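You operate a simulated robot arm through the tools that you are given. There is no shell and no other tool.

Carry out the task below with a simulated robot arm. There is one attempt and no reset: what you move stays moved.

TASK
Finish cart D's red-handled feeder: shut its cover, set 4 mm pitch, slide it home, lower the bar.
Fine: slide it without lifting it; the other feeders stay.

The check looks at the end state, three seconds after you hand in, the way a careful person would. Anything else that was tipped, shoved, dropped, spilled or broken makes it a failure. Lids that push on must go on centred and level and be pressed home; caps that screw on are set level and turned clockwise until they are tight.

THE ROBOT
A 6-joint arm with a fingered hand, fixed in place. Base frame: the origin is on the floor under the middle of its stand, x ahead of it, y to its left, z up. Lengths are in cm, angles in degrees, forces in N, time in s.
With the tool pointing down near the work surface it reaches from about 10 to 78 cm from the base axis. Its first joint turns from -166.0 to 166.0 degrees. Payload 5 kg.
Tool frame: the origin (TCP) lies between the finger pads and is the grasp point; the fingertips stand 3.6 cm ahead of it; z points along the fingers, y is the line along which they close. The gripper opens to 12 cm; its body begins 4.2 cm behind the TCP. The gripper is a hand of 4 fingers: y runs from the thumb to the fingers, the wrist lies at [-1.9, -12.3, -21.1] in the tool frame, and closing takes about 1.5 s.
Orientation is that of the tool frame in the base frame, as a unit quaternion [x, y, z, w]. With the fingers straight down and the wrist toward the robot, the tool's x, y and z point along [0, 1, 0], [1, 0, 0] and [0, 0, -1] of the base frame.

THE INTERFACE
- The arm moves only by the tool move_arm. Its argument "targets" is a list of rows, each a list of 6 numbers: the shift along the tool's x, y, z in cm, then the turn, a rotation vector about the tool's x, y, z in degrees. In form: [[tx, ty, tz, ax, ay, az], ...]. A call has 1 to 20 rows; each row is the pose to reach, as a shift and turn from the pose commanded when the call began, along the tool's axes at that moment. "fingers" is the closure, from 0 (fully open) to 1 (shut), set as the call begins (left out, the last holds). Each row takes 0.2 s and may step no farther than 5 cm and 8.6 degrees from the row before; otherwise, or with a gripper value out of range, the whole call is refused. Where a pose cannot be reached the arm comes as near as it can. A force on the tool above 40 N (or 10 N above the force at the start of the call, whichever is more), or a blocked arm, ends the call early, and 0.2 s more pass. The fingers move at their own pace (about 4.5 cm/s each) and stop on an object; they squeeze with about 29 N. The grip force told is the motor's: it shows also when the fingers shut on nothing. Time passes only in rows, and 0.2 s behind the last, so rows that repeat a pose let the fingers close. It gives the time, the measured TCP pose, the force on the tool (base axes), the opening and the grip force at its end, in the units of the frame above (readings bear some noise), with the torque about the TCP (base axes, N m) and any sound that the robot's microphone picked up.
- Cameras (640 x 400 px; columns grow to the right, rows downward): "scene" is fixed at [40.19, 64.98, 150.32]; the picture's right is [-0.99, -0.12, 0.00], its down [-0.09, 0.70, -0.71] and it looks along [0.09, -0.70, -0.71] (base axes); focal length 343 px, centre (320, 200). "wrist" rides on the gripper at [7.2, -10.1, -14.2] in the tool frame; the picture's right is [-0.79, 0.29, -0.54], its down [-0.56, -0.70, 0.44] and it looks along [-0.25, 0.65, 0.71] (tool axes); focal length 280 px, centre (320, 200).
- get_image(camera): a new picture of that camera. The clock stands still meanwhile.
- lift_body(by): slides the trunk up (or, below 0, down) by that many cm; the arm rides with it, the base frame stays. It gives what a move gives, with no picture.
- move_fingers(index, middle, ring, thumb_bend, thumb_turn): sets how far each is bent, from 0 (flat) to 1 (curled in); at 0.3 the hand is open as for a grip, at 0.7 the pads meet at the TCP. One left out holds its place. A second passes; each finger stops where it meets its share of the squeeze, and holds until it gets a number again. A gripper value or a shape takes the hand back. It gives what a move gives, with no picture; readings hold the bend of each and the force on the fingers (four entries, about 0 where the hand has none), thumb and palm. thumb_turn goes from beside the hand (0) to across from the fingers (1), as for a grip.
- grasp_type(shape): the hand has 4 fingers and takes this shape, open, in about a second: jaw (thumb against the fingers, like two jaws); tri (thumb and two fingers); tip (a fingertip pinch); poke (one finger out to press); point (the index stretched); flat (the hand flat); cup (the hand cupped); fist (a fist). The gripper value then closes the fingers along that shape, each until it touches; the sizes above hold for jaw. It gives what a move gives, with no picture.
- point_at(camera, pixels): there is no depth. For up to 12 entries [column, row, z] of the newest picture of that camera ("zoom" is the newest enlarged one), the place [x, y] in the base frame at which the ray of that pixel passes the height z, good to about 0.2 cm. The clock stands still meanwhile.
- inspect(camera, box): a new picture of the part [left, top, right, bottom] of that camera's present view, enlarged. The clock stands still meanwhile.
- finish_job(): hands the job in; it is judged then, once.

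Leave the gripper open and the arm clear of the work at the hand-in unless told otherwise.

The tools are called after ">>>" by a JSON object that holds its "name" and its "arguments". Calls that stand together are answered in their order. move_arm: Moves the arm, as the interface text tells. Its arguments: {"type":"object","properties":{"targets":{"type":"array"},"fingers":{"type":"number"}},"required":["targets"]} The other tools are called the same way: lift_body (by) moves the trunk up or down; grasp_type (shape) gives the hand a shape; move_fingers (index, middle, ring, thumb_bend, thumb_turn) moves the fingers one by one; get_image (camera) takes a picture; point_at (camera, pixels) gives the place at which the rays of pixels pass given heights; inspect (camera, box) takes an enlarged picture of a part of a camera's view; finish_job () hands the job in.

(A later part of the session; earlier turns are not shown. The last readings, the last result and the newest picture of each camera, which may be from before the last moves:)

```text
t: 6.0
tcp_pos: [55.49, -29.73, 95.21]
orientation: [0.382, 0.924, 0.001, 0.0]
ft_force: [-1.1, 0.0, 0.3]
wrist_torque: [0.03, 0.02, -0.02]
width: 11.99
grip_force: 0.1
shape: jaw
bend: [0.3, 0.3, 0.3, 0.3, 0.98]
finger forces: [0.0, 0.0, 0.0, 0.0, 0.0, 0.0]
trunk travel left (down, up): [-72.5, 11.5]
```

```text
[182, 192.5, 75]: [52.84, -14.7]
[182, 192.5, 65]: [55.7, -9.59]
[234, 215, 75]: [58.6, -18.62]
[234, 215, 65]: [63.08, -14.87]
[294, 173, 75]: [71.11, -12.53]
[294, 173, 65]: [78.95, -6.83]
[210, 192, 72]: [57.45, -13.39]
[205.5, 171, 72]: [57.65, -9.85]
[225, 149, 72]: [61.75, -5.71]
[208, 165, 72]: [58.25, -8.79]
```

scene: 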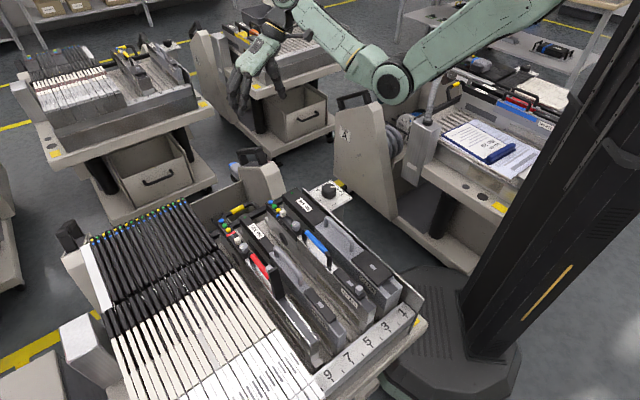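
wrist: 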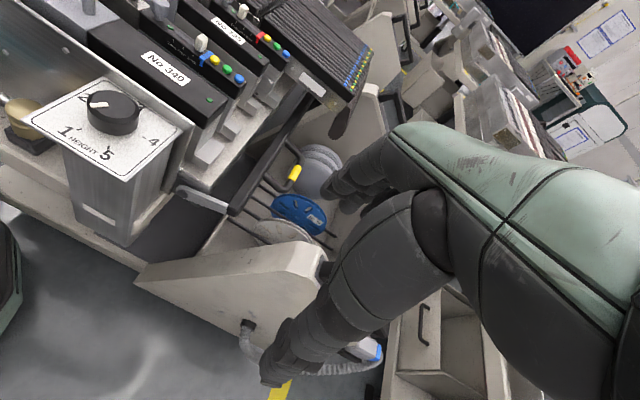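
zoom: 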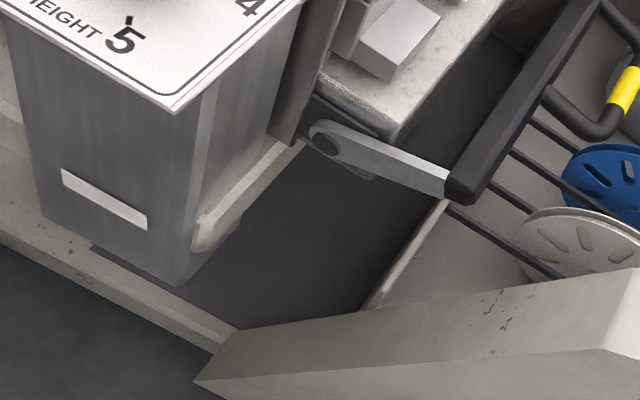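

The pivot appears to sit low, around z≈66, and the link slopes slightly up toward the rear, but I want better accuracy. I'll tilt the hand 15° and lower it 10 cm over the empty gap to look at the link more from the side.

>>> {"name": "move_arm", "arguments": {"targets": [[0, 0.7, 3.5, -5, 0, 0], [0, 1.4, 7, -10, 0, 0], [0, 2, 10, -15, 0, 0]]}}

>>> {"name": "get_image", "arguments": {"camera": "wrist"}}

>>> {"name": "inspect", "arguments": {"camera": "wrist", "box": [100, 100, 260, 200]}}

>>> {"name": "get_image", "arguments": {"camera": "scene"}}

```text
t: 6.8
tcp_pos: [57.04, -28.39, 85.29]
orientation: [0.379, 0.916, 0.12, 0.05]
ft_force: [1.2, -0.8, 0.2]
wrist_torque: [-0.04, -0.01, 0.01]
width: 11.96
grip_force: 0.0
shape: jaw
bend: [0.3, 0.3, 0.3, 0.3, 0.98]
finger forces: [0.0, 0.0, 0.0, 0.0, 0.0, 0.1]
trunk travel left (down, up): [-72.5, 11.5]
```

```text
taken
```

wrist: 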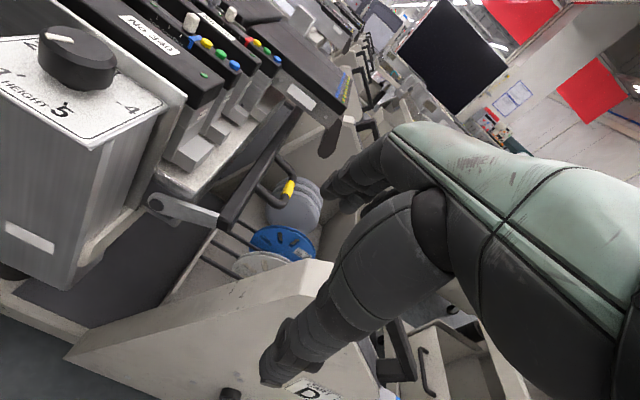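

```text
4.00 times, centred on (180, 150) of wrist
```

zoom: 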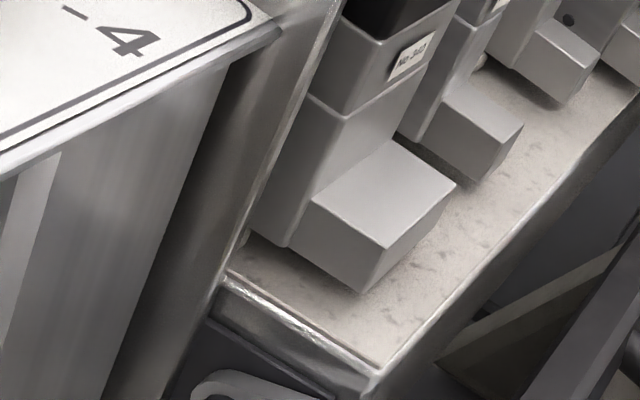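

```text
taken
```

scene: 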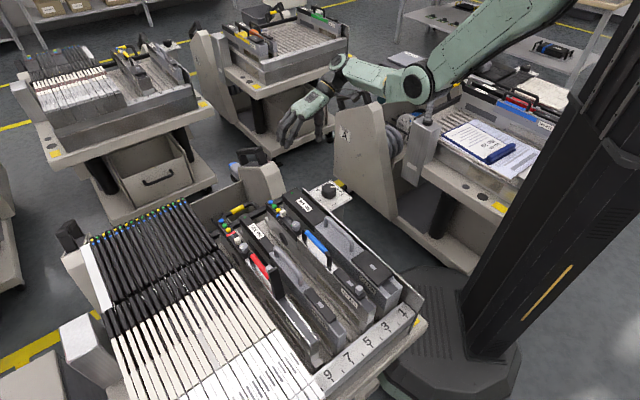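

The plate on the near cart carries a "D" at about px 310,390, so this is cart D. Next I'll look at the link and pivot up close.

>>> {"name": "inspect", "arguments": {"camera": "wrist", "box": [120, 150, 280, 250]}}

>>> {"name": "point_at", "arguments": {"camera": "wrist", "pixels": [[155, 203, 75], [155, 203, 65], [220, 224, 75], [220, 224, 65], [290, 189, 75], [290, 189, 65], [194, 194, 75], [194, 194, 65], [189, 172, 75], [189, 172, 65], [157, 161, 75], [157, 161, 65]]}}

>>> {"name": "inspect", "arguments": {"camera": "wrist", "box": [240, 320, 368, 400]}}

```text
4.00 times, centred on (200, 200) of wrist
```

zoom: 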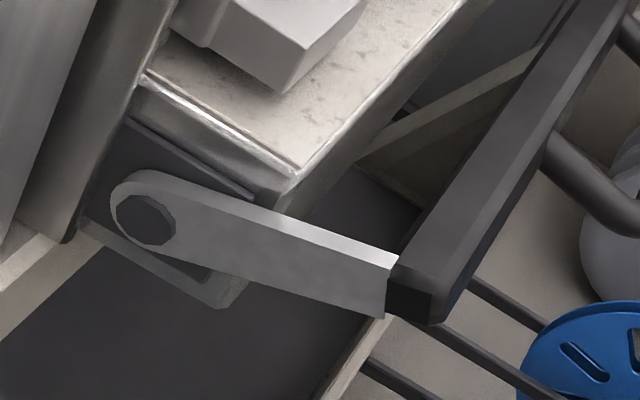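

```text
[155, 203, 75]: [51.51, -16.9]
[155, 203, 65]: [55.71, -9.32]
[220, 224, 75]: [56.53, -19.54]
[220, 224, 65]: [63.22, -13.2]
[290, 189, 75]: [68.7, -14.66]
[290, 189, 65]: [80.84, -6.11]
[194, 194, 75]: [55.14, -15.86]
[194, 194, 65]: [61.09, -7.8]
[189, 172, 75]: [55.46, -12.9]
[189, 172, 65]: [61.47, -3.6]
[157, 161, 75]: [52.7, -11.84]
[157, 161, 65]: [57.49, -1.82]
```

```text
5.00 times, centred on (304, 360) of wrist
```

zoom: 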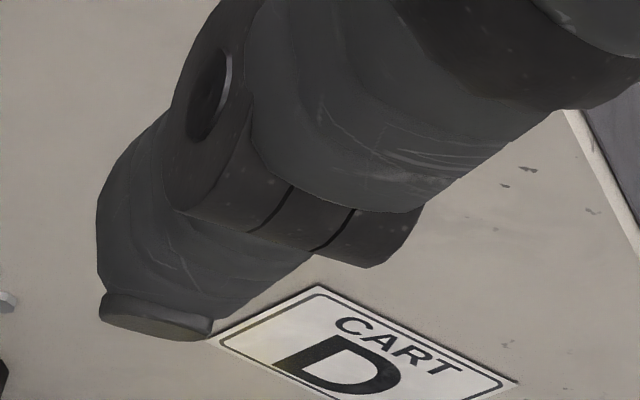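

The plate label confirms this is cart D. The link pivots near (s 46, z 65.5). In carts A and C the bar is swung over onto the feeder tails, and here it's swung back about 80° behind the deck. I'll check cart B and the rest of C in the scene view to confirm what the normal lowered bar looks like.

>>> {"name": "inspect", "arguments": {"camera": "scene", "box": [200, 0, 296, 60]}}

>>> {"name": "inspect", "arguments": {"camera": "scene", "box": [416, 80, 496, 130]}}

>>> {"name": "inspect", "arguments": {"camera": "wrist", "box": [330, 20, 490, 120]}}

>>> {"name": "inspect", "arguments": {"camera": "wrist", "box": [180, 60, 340, 160]}}

```text
6.67 times, centred on (248, 30) of scene
```

zoom: 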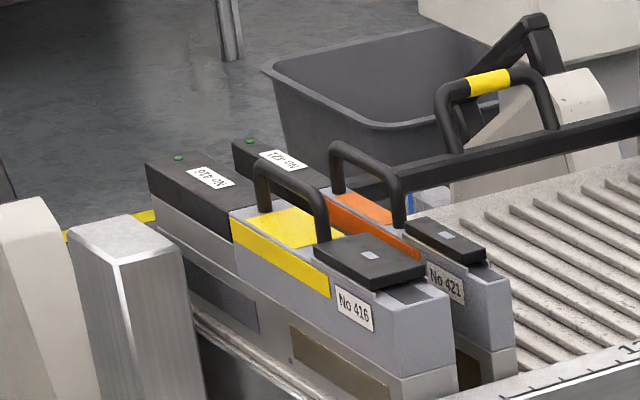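

```text
8.00 times, centred on (456, 105) of scene
```

zoom: 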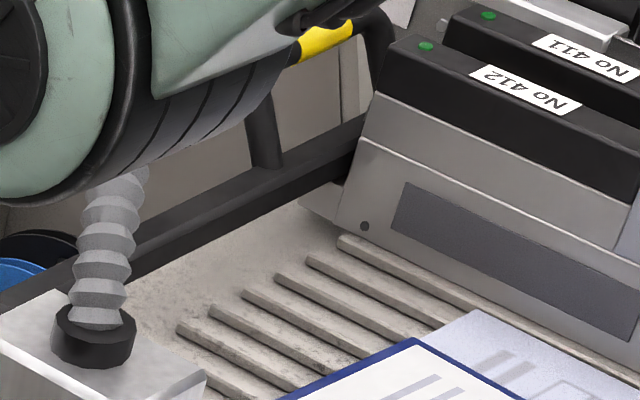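

```text
4.00 times, centred on (410, 70) of wrist
```

zoom: 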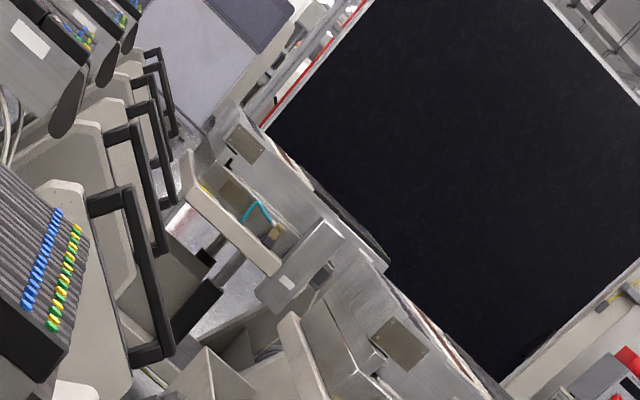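

```text
4.00 times, centred on (260, 110) of wrist
```

zoom: 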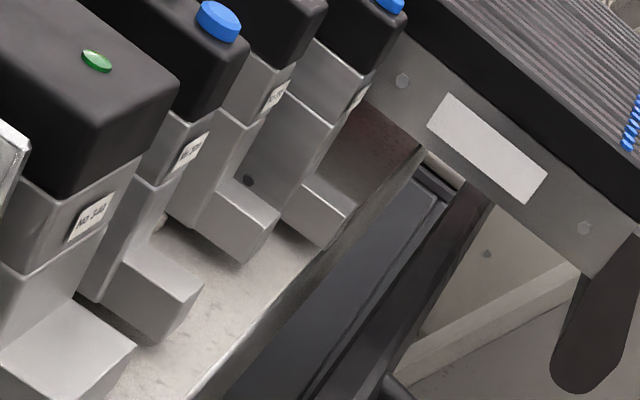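

All three other carts (A, B and C) have the bar over the feeder tails with the handle up, and only D's bar is swung back. The finished state is therefore the bar brought over and down onto the tails, and I'll do that last. For now I'll raise the hand and straighten it again before starting on the cover.

>>> {"name": "move_arm", "arguments": {"targets": [[0, 1.16, -4.35, 5, 0, 0], [0, 2.33, -8.7, 10, 0, 0], [0, 3.5, -13.0, 15, 0, 0], [0, 4.66, -17.4, 15, 0, 0]]}}

>>> {"name": "grasp_type", "arguments": {"shape": "poke"}}

>>> {"name": "get_image", "arguments": {"camera": "wrist"}}

>>> {"name": "inspect", "arguments": {"camera": "scene", "box": [220, 20, 380, 120]}}

```text
t: 7.8
tcp_pos: [57.09, -28.39, 103.25]
orientation: [0.383, 0.924, -0.001, -0.001]
ft_force: [-0.8, 0.5, -0.2]
wrist_torque: [0.01, -0.02, 0.01]
width: 11.99
grip_force: 0.0
shape: jaw
bend: [0.3, 0.3, 0.3, 0.3, 0.98]
finger forces: [0.0, 0.1, 0.0, 0.0, 0.1, 0.1]
trunk travel left (down, up): [-72.5, 11.5]
```

```text
t: 8.7
tcp_pos: [57.17, -28.43, 103.13]
orientation: [0.384, 0.923, 0.0, 0.0]
ft_force: [0.4, 1.4, 0.2]
wrist_torque: [0.03, 0.01, -0.02]
width: 0.0
grip_force: 0.1
shape: poke
bend: [0.7, 0.7, 0.99, 1.0, 1.0]
finger forces: [0.1, 0.0, 0.0, 0.0, 0.0, 0.1]
trunk travel left (down, up): [-72.5, 11.5]
```

```text
taken
```

wrist: 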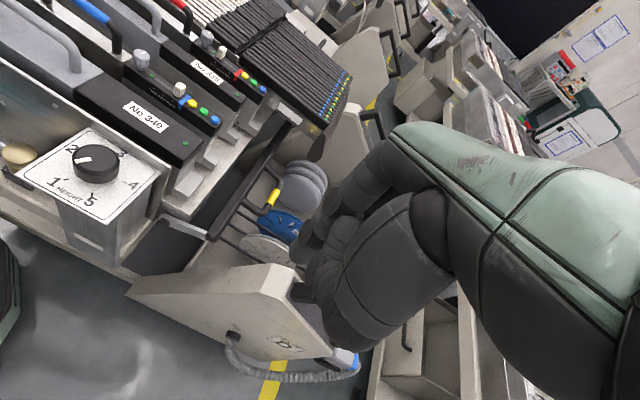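

```text
4.00 times, centred on (300, 70) of scene
```

zoom: 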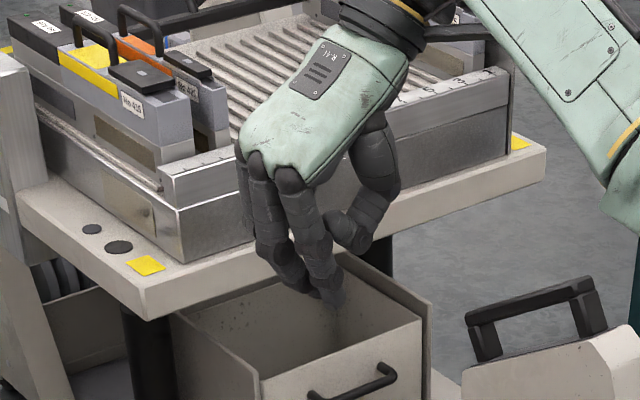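

In the poke shape two fingers point down with the rest tucked in, which is a good pusher. I'll carry it high to a spot above the red handle, behind the standing cover.

>>> {"name": "move_arm", "arguments": {"targets": [[2.9, 3.1, 0, 0, 0, 0], [5.8, 6.2, 0, 0, 0, 0], [8.7, 9.3, 0, 0, 0, 0], [11.6, 12.4, 0, 0, 0, 0], [14.5, 15.5, 0, 0, 0, 0], [17.4, 18.6, 0, 0, 0, 0], [20.3, 21.7, 0, 0, 0, 0], [23.2, 24.8, 0, 0, 0, 0], [26.1, 27.9, 0, 0, 0, 0], [29, 31, 0, 0, 0, 0], [31.9, 34.1, 0, 0, 0, 0], [33.5, 37.6, 0, 0, 0, 0]]}}

>>> {"name": "get_image", "arguments": {"camera": "wrist"}}

>>> {"name": "inspect", "arguments": {"camera": "scene", "box": [180, 150, 340, 250]}}

```text
t: 11.3
tcp_pos: [60.05, 22.26, 103.04]
orientation: [0.382, 0.924, -0.001, 0.0]
ft_force: [-0.2, 0.0, 0.2]
wrist_torque: [0.02, 0.0, 0.0]
width: 0.0
grip_force: 0.0
shape: poke
bend: [0.7, 0.7, 0.99, 1.0, 1.0]
finger forces: [0.1, 0.0, 0.0, 0.1, 0.0, 0.1]
trunk travel left (down, up): [-72.5, 11.5]
```

```text
taken
```

wrist: 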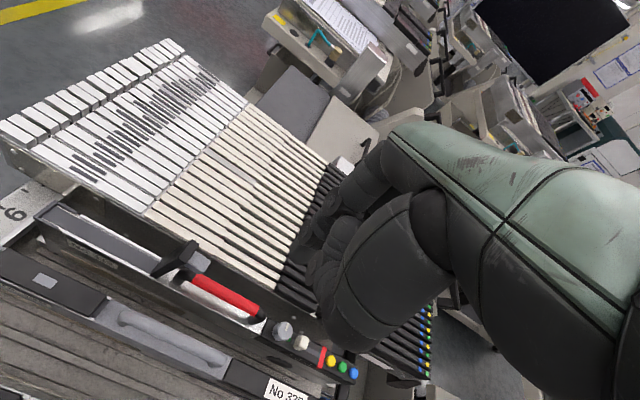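

```text
4.00 times, centred on (260, 200) of scene
```

zoom: 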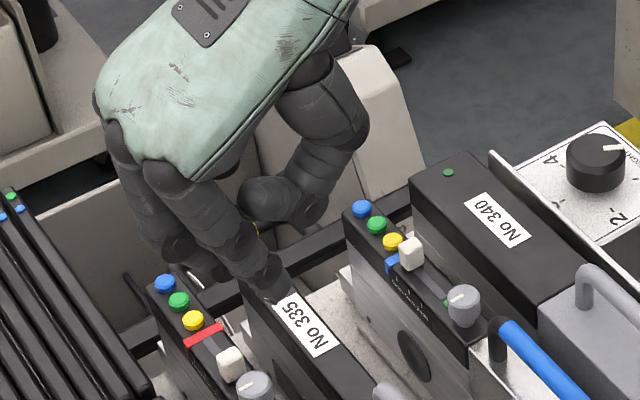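

From above I can see the whole red feeder: cover at px 180,258, knob at 281,330, slider at 301,343. I'll zoom in to measure the cover and slider more precisely.

>>> {"name": "inspect", "arguments": {"camera": "wrist", "box": [120, 220, 280, 320]}}

>>> {"name": "inspect", "arguments": {"camera": "wrist", "box": [240, 300, 400, 400]}}

>>> {"name": "inspect", "arguments": {"camera": "wrist", "box": [0, 180, 192, 300]}}

>>> {"name": "inspect", "arguments": {"camera": "wrist", "box": [260, 140, 420, 360]}}

```text
4.00 times, centred on (200, 270) of wrist
```

zoom: 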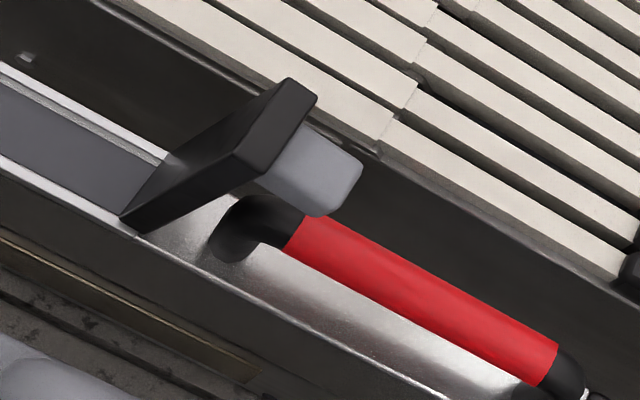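

```text
4.00 times, centred on (320, 350) of wrist
```

zoom: 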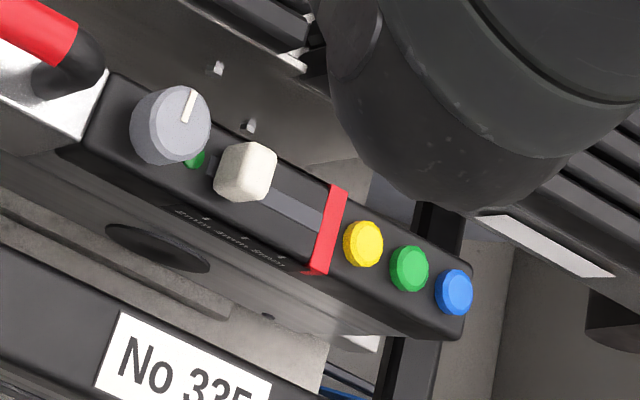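

```text
3.33 times, centred on (96, 240) of wrist
```

zoom: 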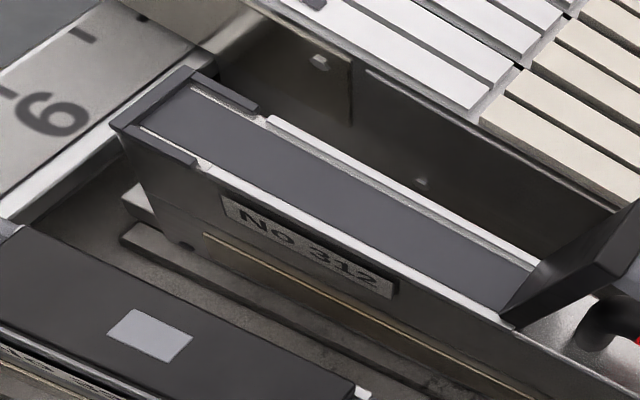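

```text
1.82 times, centred on (340, 250) of wrist
```

zoom: 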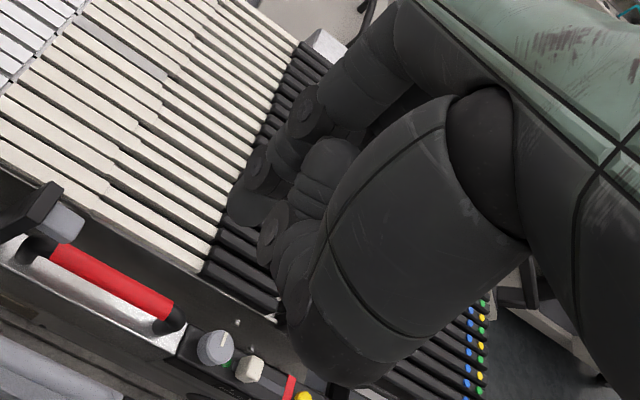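

I'll read positions of the cover edge, latch, slider, knob and handle from this overhead view, using the heights I already have.

>>> {"name": "point_at", "arguments": {"camera": "wrist", "pixels": [[192.5, 240.5, 90.7], [182, 261, 90.7], [201, 273, 90], [209, 258, 90], [157, 277, 81], [194, 276, 85], [255, 310, 85], [281, 331, 84], [301, 343, 83.5], [301, 347, 82.5], [350, 368, 82.3], [199, 284, 82]]}}

>>> {"name": "point_at", "arguments": {"camera": "wrist", "pixels": [[160, 260, 81], [10, 250, 81], [24, 206, 81], [58, 200, 81], [34, 218, 81], [70, 275, 81], [106, 295, 81], [130, 315, 85], [222, 365, 85], [240, 235, 78], [300, 285, 78]]}}

```text
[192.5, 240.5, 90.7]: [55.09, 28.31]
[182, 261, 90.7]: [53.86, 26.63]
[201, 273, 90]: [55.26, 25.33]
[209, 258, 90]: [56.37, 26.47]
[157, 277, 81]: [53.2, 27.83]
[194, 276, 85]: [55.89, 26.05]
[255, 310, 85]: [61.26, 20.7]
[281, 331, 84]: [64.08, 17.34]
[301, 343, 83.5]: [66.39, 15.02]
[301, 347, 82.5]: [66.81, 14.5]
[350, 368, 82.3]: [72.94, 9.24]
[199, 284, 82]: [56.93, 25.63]
```

```text
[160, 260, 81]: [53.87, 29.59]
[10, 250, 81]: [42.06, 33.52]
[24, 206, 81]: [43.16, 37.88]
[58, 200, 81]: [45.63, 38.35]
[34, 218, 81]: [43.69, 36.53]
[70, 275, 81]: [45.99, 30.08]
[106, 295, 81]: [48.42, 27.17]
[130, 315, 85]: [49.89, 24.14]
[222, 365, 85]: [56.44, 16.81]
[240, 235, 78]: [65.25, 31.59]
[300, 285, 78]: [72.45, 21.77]
```

The latch's rear face is at s≈21.2 and z≈90; the red handle tops out at about z=86. The fingertips now stand at s≈24–29, so I can lower them straight down behind the latch, stopping 2–3 cm above the handle.

>>> {"name": "move_arm", "arguments": {"targets": [[0, 0, 3.5, 0, 0, 0], [0, 0, 7, 0, 0, 0], [0, 0, 10, 0, 0, 0]]}}

>>> {"name": "get_image", "arguments": {"camera": "wrist"}}

>>> {"name": "inspect", "arguments": {"camera": "scene", "box": [200, 190, 360, 290]}}

```text
t: 12.1
tcp_pos: [59.85, 21.92, 93.04]
orientation: [0.382, 0.924, 0.0, 0.0]
ft_force: [-0.4, 0.0, -0.2]
wrist_torque: [0.0, 0.02, 0.0]
width: 0.0
grip_force: 0.1
shape: poke
bend: [0.7, 0.7, 0.99, 1.0, 1.0]
finger forces: [0.0, 0.0, 0.0, 0.0, 0.0, 0.0]
trunk travel left (down, up): [-72.5, 11.5]
```

```text
taken
```

wrist: 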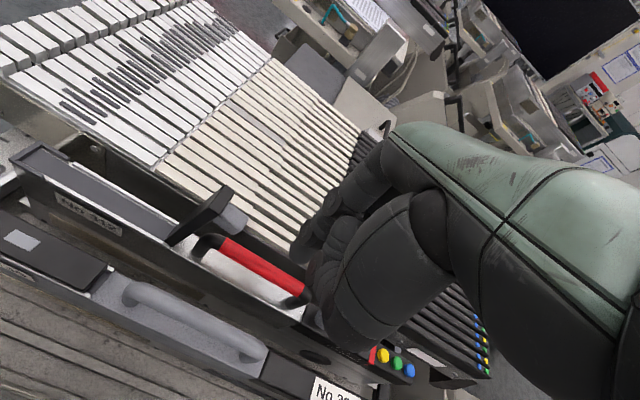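

```text
4.00 times, centred on (280, 240) of scene
```

zoom: 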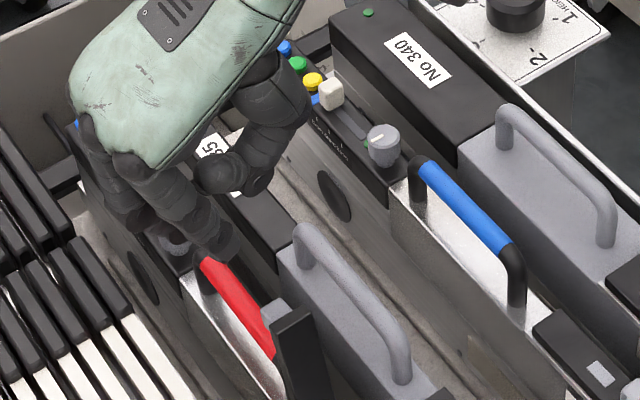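

The tips are just above the rear of the red handle and in line with the latch. I'll push forward toward the number strip in small steps, then look.

>>> {"name": "move_arm", "arguments": {"targets": [[1.2, 0, 0, 0, 0, 0], [2.4, 0, 0, 0, 0, 0], [3.4, 0, 0, 0, 0, 0], [4.4, 0, 0, 0, 0, 0], [5.4, 0, 0, 0, 0, 0]]}}

>>> {"name": "get_image", "arguments": {"camera": "wrist"}}

>>> {"name": "inspect", "arguments": {"camera": "scene", "box": [220, 220, 380, 320]}}

```text
t: 13.3
tcp_pos: [56.05, 25.86, 93.11]
orientation: [0.382, 0.924, 0.0, 0.0]
ft_force: [-0.5, -0.2, -0.8]
wrist_torque: [-0.01, -0.02, 0.0]
width: 0.0
grip_force: 0.0
shape: poke
bend: [0.7, 0.7, 0.99, 1.0, 1.0]
finger forces: [0.4, 0.0, 0.0, 0.0, 0.0, 0.1]
trunk travel left (down, up): [-72.5, 11.5]
```

```text
taken
```

wrist: 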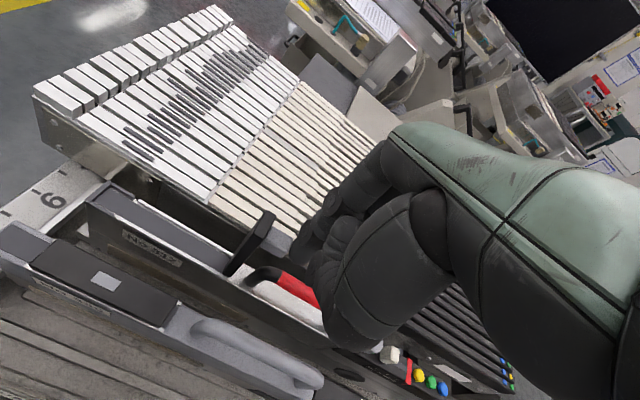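

```text
4.00 times, centred on (300, 270) of scene
```

zoom: 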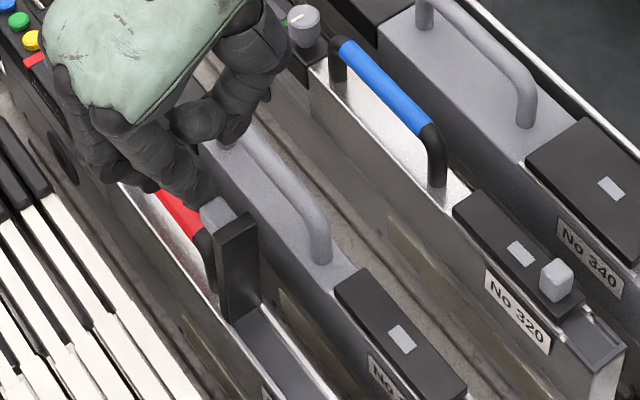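

The index finger reads 0.4 N and the cover is just starting to move off its open stop. I'll keep pushing, curving slightly down along the cover's arc.

>>> {"name": "move_arm", "arguments": {"targets": [[1, 0, 0, 0, 0, 0], [2, 0, 0, 0, 0, 0], [3, 0, 0.1, 0, 0, 0], [4, 0, 0.2, 0, 0, 0]]}}

>>> {"name": "get_image", "arguments": {"camera": "wrist"}}

>>> {"name": "inspect", "arguments": {"camera": "scene", "box": [220, 220, 380, 320]}}

```text
t: 14.3
tcp_pos: [53.34, 28.66, 92.87]
orientation: [0.383, 0.924, 0.0, 0.0]
ft_force: [-0.1, 0.2, 0.7]
wrist_torque: [0.0, 0.02, 0.0]
width: 0.0
grip_force: 0.1
shape: poke
bend: [0.7, 0.7, 0.99, 1.0, 1.0]
finger forces: [0.1, 0.0, 0.0, 0.1, 0.0, 0.1]
trunk travel left (down, up): [-72.5, 11.5]
```

```text
taken
```

wrist: 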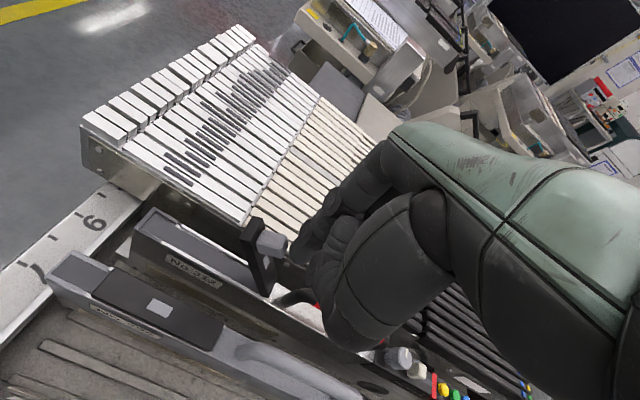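

```text
4.00 times, centred on (300, 270) of scene
```

zoom: 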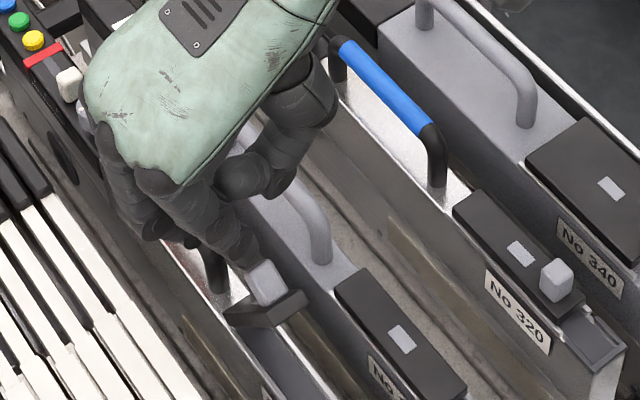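

The cover is now past vertical and tilting toward the strip. I'll follow the arc further, forward and down.

>>> {"name": "move_arm", "arguments": {"targets": [[1.4, 0, 0.5, 0, 0, 0], [2.7, 0, 1.2, 0, 0, 0], [3.7, 0, 2.0, 0, 0, 0], [4.6, 0, 2.9, 0, 0, 0]]}}

>>> {"name": "get_image", "arguments": {"camera": "wrist"}}

>>> {"name": "inspect", "arguments": {"camera": "scene", "box": [240, 230, 400, 330]}}

```text
t: 15.3
tcp_pos: [49.98, 31.98, 90.01]
orientation: [0.383, 0.924, 0.0, 0.0]
ft_force: [-0.5, 0.4, 0.0]
wrist_torque: [0.0, -0.05, -0.02]
width: 0.02
grip_force: 0.0
shape: poke
bend: [0.7, 0.7, 0.99, 1.0, 1.0]
finger forces: [0.0, 0.0, 0.0, 0.1, 0.0, 0.1]
trunk travel left (down, up): [-72.5, 11.5]
```

```text
taken
```

wrist: 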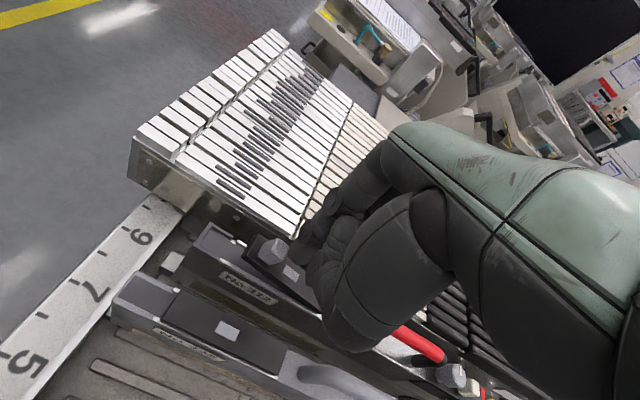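

```text
4.00 times, centred on (320, 280) of scene
```

zoom: 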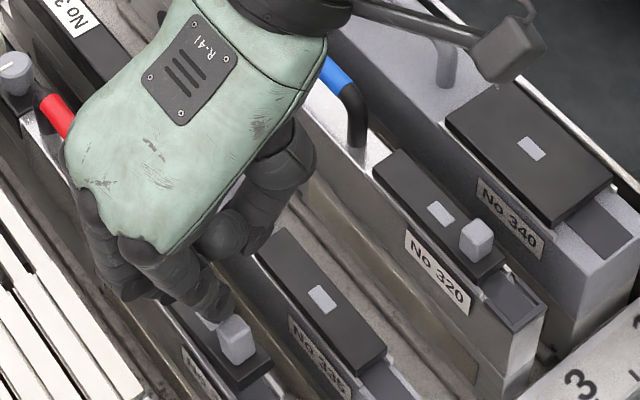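

The cover has dropped down, and the latch now stands up at its front end like on the blue feeder. I'll check how well it is seated.

>>> {"name": "inspect", "arguments": {"camera": "wrist", "box": [170, 200, 330, 300]}}

>>> {"name": "point_at", "arguments": {"camera": "wrist", "pixels": [[271, 243, 84], [262, 250, 83], [274, 262, 83], [294, 271, 83], [200, 232, 81]]}}

```text
4.00 times, centred on (250, 250) of wrist
```

zoom: 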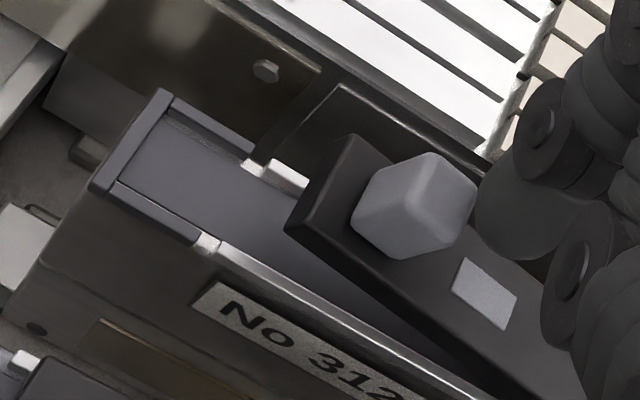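

```text
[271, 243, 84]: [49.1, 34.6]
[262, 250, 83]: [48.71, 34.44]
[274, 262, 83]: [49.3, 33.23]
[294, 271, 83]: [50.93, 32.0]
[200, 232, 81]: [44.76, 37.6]
```

The cover stopped part-way, with its front end still raised above the tray (zoom px 300,230 against the tray rim at 210,245). I'll lift the fingertips a little and place them over the latch so I can press straight down.

>>> {"name": "move_arm", "arguments": {"targets": [[0, 0, -1.0, 0, 0, 0], [0, 0, -2.0, 0, 0, 0], [1.1, 0, -2.0, 0, 0, 0], [2.2, 0, -2.0, 0, 0, 0]]}}

>>> {"name": "inspect", "arguments": {"camera": "wrist", "box": [190, 190, 350, 290]}}

>>> {"name": "inspect", "arguments": {"camera": "scene", "box": [250, 250, 346, 310]}}

```text
t: 16.3
tcp_pos: [48.26, 33.49, 91.97]
orientation: [0.382, 0.924, 0.0, 0.0]
ft_force: [-0.6, 1.0, 0.8]
wrist_torque: [0.0, 0.0, 0.02]
width: 0.01
grip_force: 0.0
shape: poke
bend: [0.7, 0.7, 0.99, 1.0, 1.0]
finger forces: [0.0, 0.0, 0.0, 0.0, 0.0, 0.0]
trunk travel left (down, up): [-72.5, 11.5]
```

```text
4.00 times, centred on (270, 240) of wrist
```

zoom: 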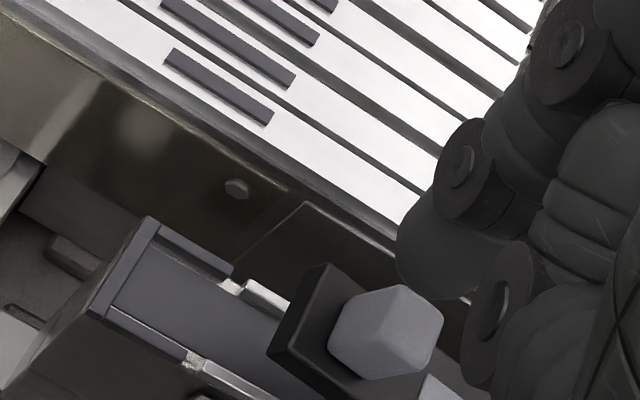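

```text
6.67 times, centred on (298, 280) of scene
```

zoom: 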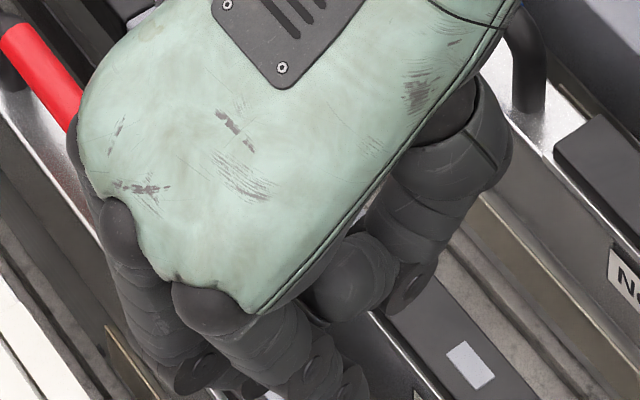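

The index tip is now almost directly above the latch: tip at about (s 9.7, p 58.1), latch at about (10.1, 57.6). I'll press down, easing forward a little as the cover swings, and watch the force.

>>> {"name": "move_arm", "arguments": {"targets": [[0.1, -0.2, 1.0, 0, 0, 0], [0.3, -0.3, 2.0, 0, 0, 0], [0.5, -0.3, 2.8, 0, 0, 0], [0.7, -0.3, 3.5, 0, 0, 0], [0.8, -0.3, 4.1, 0, 0, 0]]}}

>>> {"name": "inspect", "arguments": {"camera": "wrist", "box": [190, 190, 350, 290]}}

```text
t: 17.5
tcp_pos: [47.62, 33.77, 88.16]
orientation: [0.385, 0.923, 0.003, 0.001]
ft_force: [6.4, -4.0, 8.1]
wrist_torque: [-0.11, -0.19, 0.01]
width: 0.0
grip_force: 0.1
shape: poke
bend: [0.7, 0.7, 0.99, 1.0, 1.0]
finger forces: [4.4, 10.3, 0.0, 0.0, 0.0, 0.0]
trunk travel left (down, up): [-72.5, 11.5]
```

```text
4.00 times, centred on (270, 240) of wrist
```

zoom: 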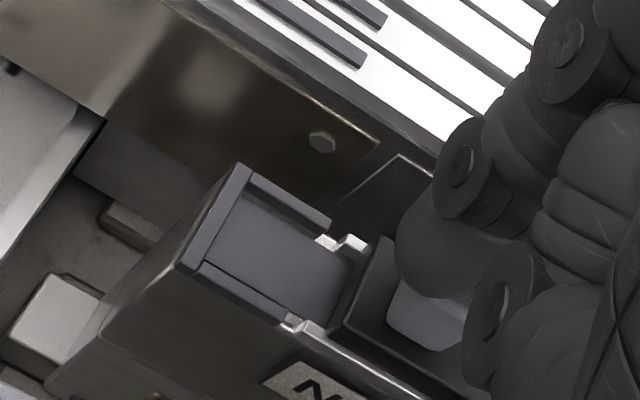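

Force is about 8 N down, with about 7 N along the feeder. I'll ease back slightly so I don't shove the feeder and press straight down a little further to seat the cover.

>>> {"name": "move_arm", "arguments": {"targets": [[-0.4, 0, 0.0, 0, 0, 0], [-0.4, 0, 0.4, 0, 0, 0], [-0.4, 0, 0.8, 0, 0, 0], [-0.4, 0, 1.1, 0, 0, 0]]}}

>>> {"name": "inspect", "arguments": {"camera": "wrist", "box": [190, 190, 350, 290]}}

>>> {"name": "inspect", "arguments": {"camera": "scene", "box": [260, 280, 356, 340]}}

```text
t: 18.4
tcp_pos: [48.11, 34.07, 88.04]
orientation: [0.383, 0.924, 0.011, 0.001]
ft_force: [-9.6, 8.4, 26.1]
wrist_torque: [0.37, 0.5, 0.18]
width: 0.0
grip_force: 0.0
shape: poke
bend: [0.7, 0.7, 0.99, 1.0, 1.0]
finger forces: [33.4, 14.5, 0.0, 0.1, 0.0, 0.0]
trunk travel left (down, up): [-72.5, 11.5]
stopped in row 4: the force on the tool passed its limit at 43 N (the readings are from after the stop); the commanded pose is now the measured one
```

```text
4.00 times, centred on (270, 240) of wrist
```

zoom: 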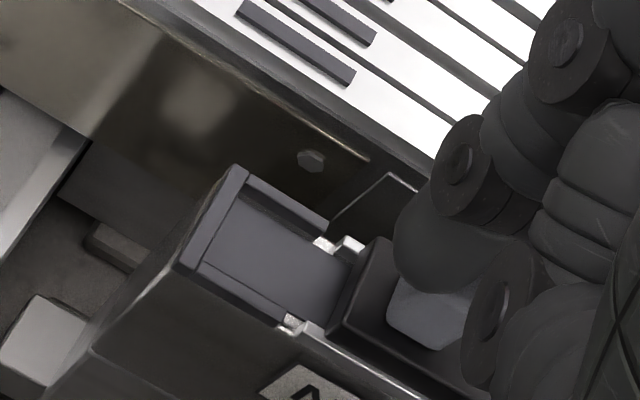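

```text
6.67 times, centred on (308, 310) of scene
```

zoom: 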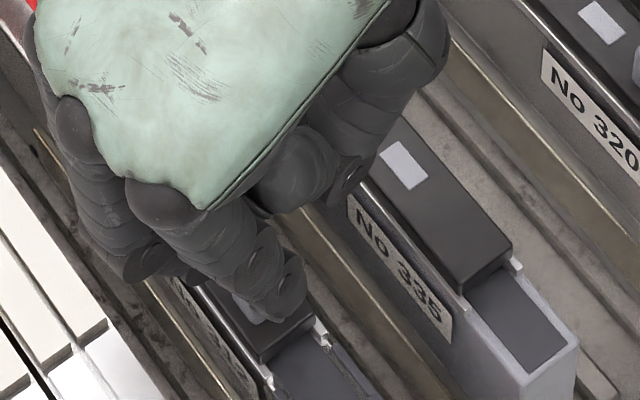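

The cover's front edge now sits between the two silver clips, just as on the 335 feeder. I'll lift off and look at the result unobstructed.

>>> {"name": "move_arm", "arguments": {"targets": [[0, 0, -1.5, 0, 0, 0], [0, 0, -5, 0, 0, 0], [-4, 0, -8, 0, 0, 0], [-8, 0, -10, 0, 0, 0], [-12, 0, -12, 0, 0, 0]]}}

>>> {"name": "get_image", "arguments": {"camera": "wrist"}}

>>> {"name": "inspect", "arguments": {"camera": "wrist", "box": [30, 190, 190, 290]}}

>>> {"name": "inspect", "arguments": {"camera": "scene", "box": [260, 270, 356, 330]}}

```text
t: 19.6
tcp_pos: [56.61, 25.25, 99.3]
orientation: [0.383, 0.924, 0.005, 0.001]
ft_force: [-0.4, 1.5, -0.7]
wrist_torque: [0.03, 0.05, 0.02]
width: 0.02
grip_force: 0.1
shape: poke
bend: [0.7, 0.7, 0.99, 1.0, 1.0]
finger forces: [0.1, 0.1, 0.1, 0.1, 0.1, 0.0]
trunk travel left (down, up): [-72.5, 11.5]
```

```text
taken
```

wrist: 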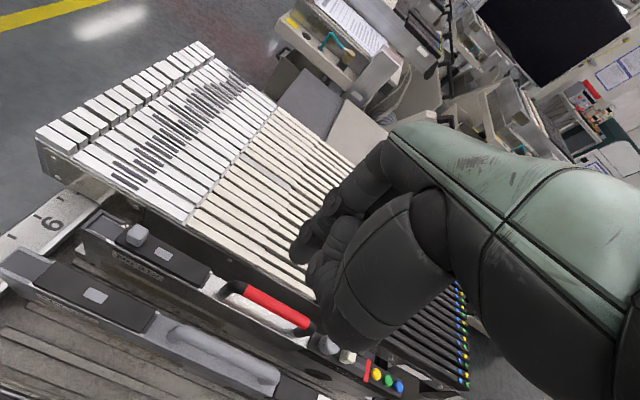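

```text
4.00 times, centred on (110, 240) of wrist
```

zoom: 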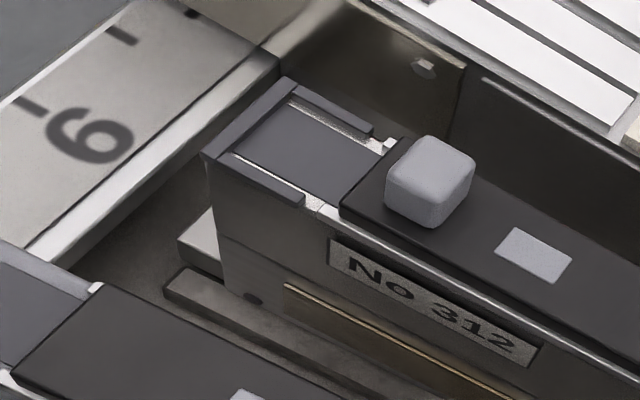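

```text
6.67 times, centred on (308, 300) of scene
```

zoom: 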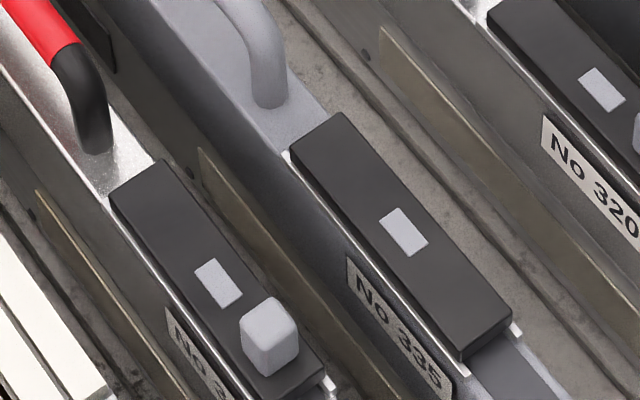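

The cover lies flat and matches its neighbours. Next is the pitch slider at about (s 36.4, p 57.7). I'll move high above it and switch to the fingertip pinch.

>>> {"name": "move_arm", "arguments": {"targets": [[-3.6, 0, 0, 0.55, 0, 0], [-7.2, 0, 0, 0.55, 0, 0], [-10.8, 0, 0, 0.55, 0, 0], [-14.3, 0, 0, 0.55, 0, 0]]}}

>>> {"name": "grasp_type", "arguments": {"shape": "tip"}}

>>> {"name": "get_image", "arguments": {"camera": "wrist"}}

>>> {"name": "inspect", "arguments": {"camera": "scene", "box": [180, 170, 308, 250]}}

```text
t: 20.6
tcp_pos: [67.02, 15.07, 99.35]
orientation: [0.382, 0.924, 0.0, -0.001]
ft_force: [0.0, 0.1, -0.2]
wrist_torque: [0.05, 0.02, 0.0]
width: 0.0
grip_force: 0.0
shape: poke
bend: [0.7, 0.7, 0.99, 1.0, 1.0]
finger forces: [0.1, 0.1, 0.0, 0.0, 0.1, 0.0]
trunk travel left (down, up): [-72.5, 11.5]
```

```text
t: 21.5
tcp_pos: [66.84, 15.16, 99.52]
orientation: [0.382, 0.924, 0.001, -0.002]
ft_force: [0.2, 1.0, -0.4]
wrist_torque: [-0.02, 0.01, 0.0]
width: 12.02
grip_force: 0.1
shape: tip
bend: [0.3, 0.98, 0.99, 0.3, 0.98]
finger forces: [0.0, 0.0, 0.1, 0.1, 0.0, 0.0]
trunk travel left (down, up): [-72.5, 11.5]
```

```text
taken
```

wrist: 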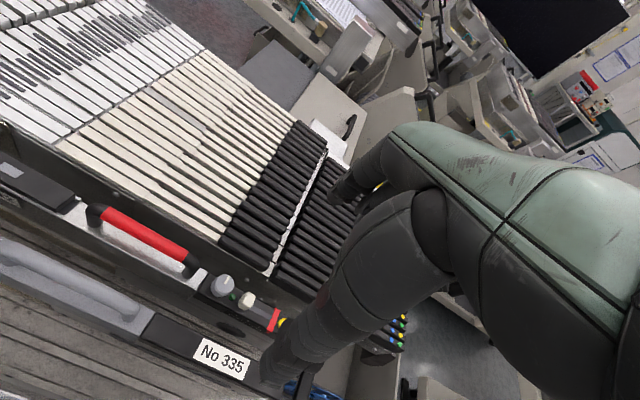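

```text
5.00 times, centred on (244, 210) of scene
```

zoom: 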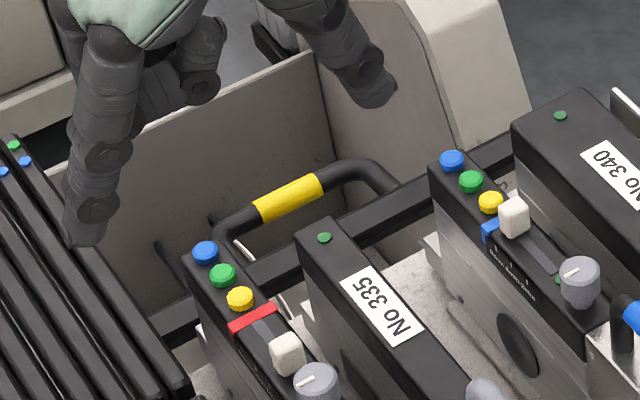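

The pinch shape has the index and thumb 12 cm apart. I'll close it part-way here in the air to see where the two tips sit.

>>> {"name": "move_arm", "arguments": {"targets": [[0, 0, 0, 0, 0, 0], [0, 0, 0, 0, 0, 0], [0, 0, 0, 0, 0, 0], [0, 0, 0, 0, 0, 0], [0, 0, 0, 0, 0, 0], [0, 0, 0, 0, 0, 0]], "fingers": 0.65}}

>>> {"name": "inspect", "arguments": {"camera": "wrist", "box": [180, 180, 420, 330]}}

>>> {"name": "inspect", "arguments": {"camera": "scene", "box": [180, 170, 308, 250]}}

```text
t: 22.9
tcp_pos: [66.79, 15.17, 99.47]
orientation: [0.383, 0.924, 0.0, -0.001]
ft_force: [0.7, -0.6, -0.5]
wrist_torque: [0.0, 0.02, -0.02]
width: 4.31
grip_force: 0.0
shape: tip
bend: [0.73, 0.98, 0.99, 0.73, 1.0]
finger forces: [0.1, 0.0, 0.0, 0.1, 0.0, 0.0]
trunk travel left (down, up): [-72.5, 11.5]
```

```text
2.67 times, centred on (300, 255) of wrist
```

zoom: 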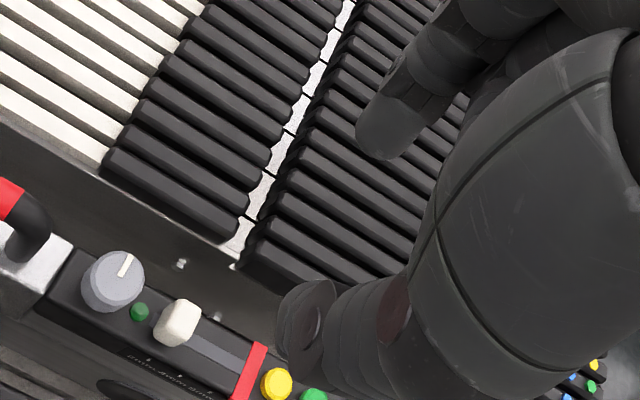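

```text
5.00 times, centred on (244, 210) of scene
```

zoom: 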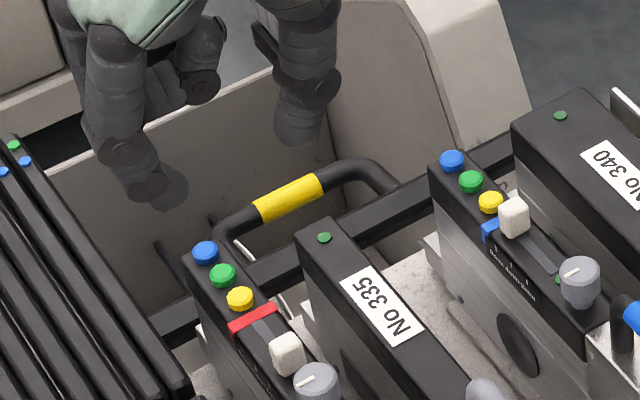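

The tips straddle the tool centre evenly with a gap of about 4.3 cm. I'll fix the slider's position precisely from both cameras; it's at wrist px 247,300 and scene px 237.6,239.5.

>>> {"name": "point_at", "arguments": {"camera": "wrist", "pixels": [[247, 299, 82], [247, 299, 85], [222, 285, 82], [222, 285, 85], [236, 314.5, 81.5], [249, 320, 81.5], [260, 326, 81.5]]}}

>>> {"name": "point_at", "arguments": {"camera": "scene", "pixels": [[237.8, 239.8, 82], [237.8, 239.8, 85], [243.2, 246, 82], [243.2, 246, 85]]}}

>>> {"name": "inspect", "arguments": {"camera": "wrist", "box": [200, 270, 296, 330]}}

>>> {"name": "inspect", "arguments": {"camera": "scene", "box": [210, 215, 274, 255]}}

```text
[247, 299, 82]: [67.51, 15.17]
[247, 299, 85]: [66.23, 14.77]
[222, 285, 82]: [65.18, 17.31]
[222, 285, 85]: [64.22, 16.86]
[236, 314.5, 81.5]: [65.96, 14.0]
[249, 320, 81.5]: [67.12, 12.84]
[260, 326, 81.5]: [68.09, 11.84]
```

```text
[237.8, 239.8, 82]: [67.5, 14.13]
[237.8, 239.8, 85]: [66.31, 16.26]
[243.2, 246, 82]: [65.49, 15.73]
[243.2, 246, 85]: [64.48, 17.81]
```

```text
6.67 times, centred on (248, 300) of wrist
```

zoom: 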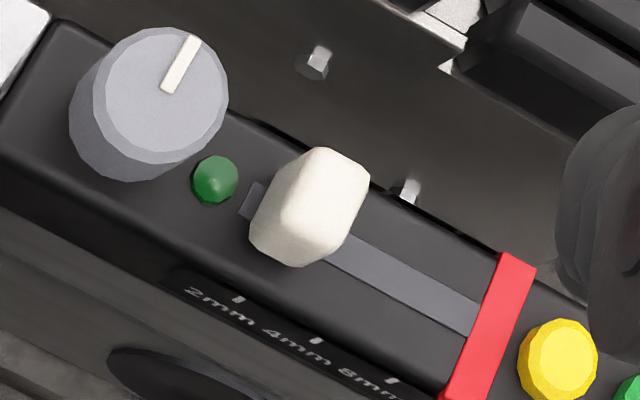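

```text
10.00 times, centred on (242, 235) of scene
```

zoom: 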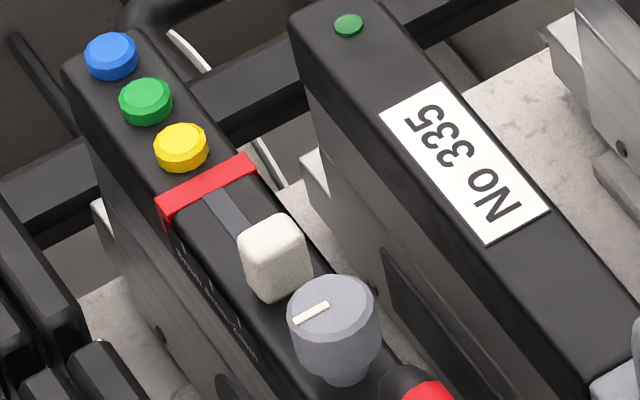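

The slider is centred at about (67.05, 14.97, 83.1) and the 4 mm mark lies about 1.57 cm further back. I'll narrow the pinch to about 3 cm, align over the slider and go most of the way down before checking.

>>> {"name": "move_arm", "arguments": {"targets": [[-0.4, 0.05, 0, 0, 0, 0], [-0.4, 0.05, 0, 0, 0, 0], [-0.4, 0.05, 4, 0, 0, 0], [-0.4, 0.05, 8, 0, 0, 0], [-0.4, 0.05, 10.5, 0, 0, 0]], "fingers": 0.75}}

>>> {"name": "inspect", "arguments": {"camera": "wrist", "box": [220, 200, 380, 300]}}

>>> {"name": "inspect", "arguments": {"camera": "scene", "box": [200, 200, 296, 260]}}

```text
t: 24.1
tcp_pos: [66.91, 14.89, 88.79]
orientation: [0.382, 0.924, 0.001, 0.0]
ft_force: [-0.5, -0.1, -1.8]
wrist_torque: [-0.04, 0.01, -0.01]
width: 3.07
grip_force: 0.2
shape: tip
bend: [0.73, 0.98, 0.99, 0.74, 1.0]
finger forces: [0.0, 0.0, 0.0, 0.0, 0.0, 0.0]
trunk travel left (down, up): [-72.5, 11.5]
```

```text
4.00 times, centred on (300, 250) of wrist
```

zoom: 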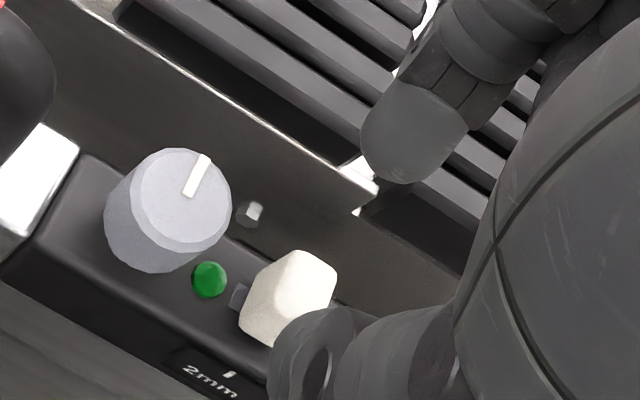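

```text
6.67 times, centred on (248, 230) of scene
```

zoom: 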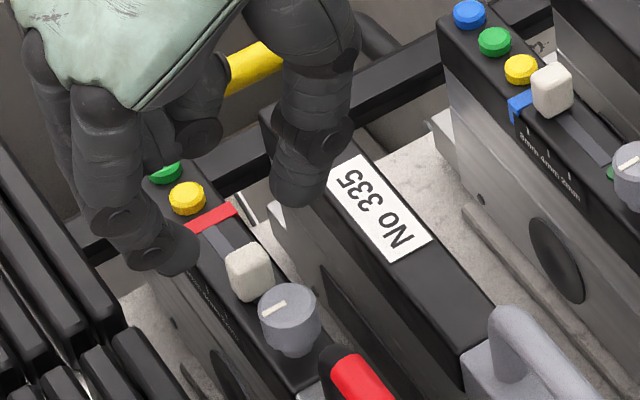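

The tips straddle the slider with the knob clear on the front side. I'll go down the last 2.5 cm.

>>> {"name": "move_arm", "arguments": {"targets": [[0, 0, 1.0, 0, 0, 0], [0, 0, 1.8, 0, 0, 0], [0, 0, 2.5, 0, 0, 0]]}}

>>> {"name": "inspect", "arguments": {"camera": "wrist", "box": [240, 190, 368, 270]}}

>>> {"name": "inspect", "arguments": {"camera": "scene", "box": [200, 200, 296, 260]}}

```text
t: 24.9
tcp_pos: [66.99, 14.86, 86.23]
orientation: [0.383, 0.924, 0.001, -0.001]
ft_force: [-0.7, -0.6, -0.1]
wrist_torque: [0.02, 0.01, -0.01]
width: 3.07
grip_force: 0.1
shape: tip
bend: [0.73, 0.98, 0.99, 0.74, 1.0]
finger forces: [0.0, 0.0, 0.0, 0.0, 0.1, 0.0]
trunk travel left (down, up): [-72.5, 11.5]
```

```text
5.00 times, centred on (304, 230) of wrist
```

zoom: 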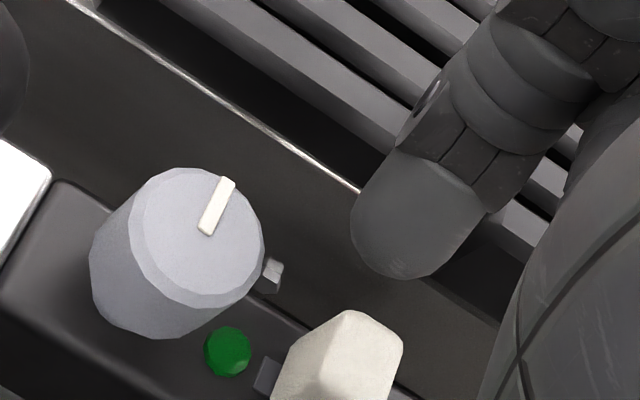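

```text
6.67 times, centred on (248, 230) of scene
```

zoom: 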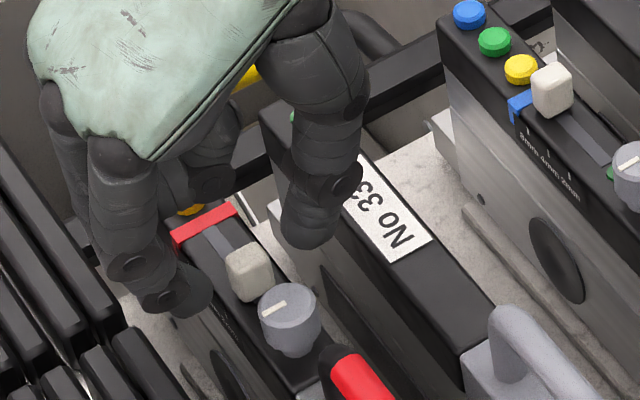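

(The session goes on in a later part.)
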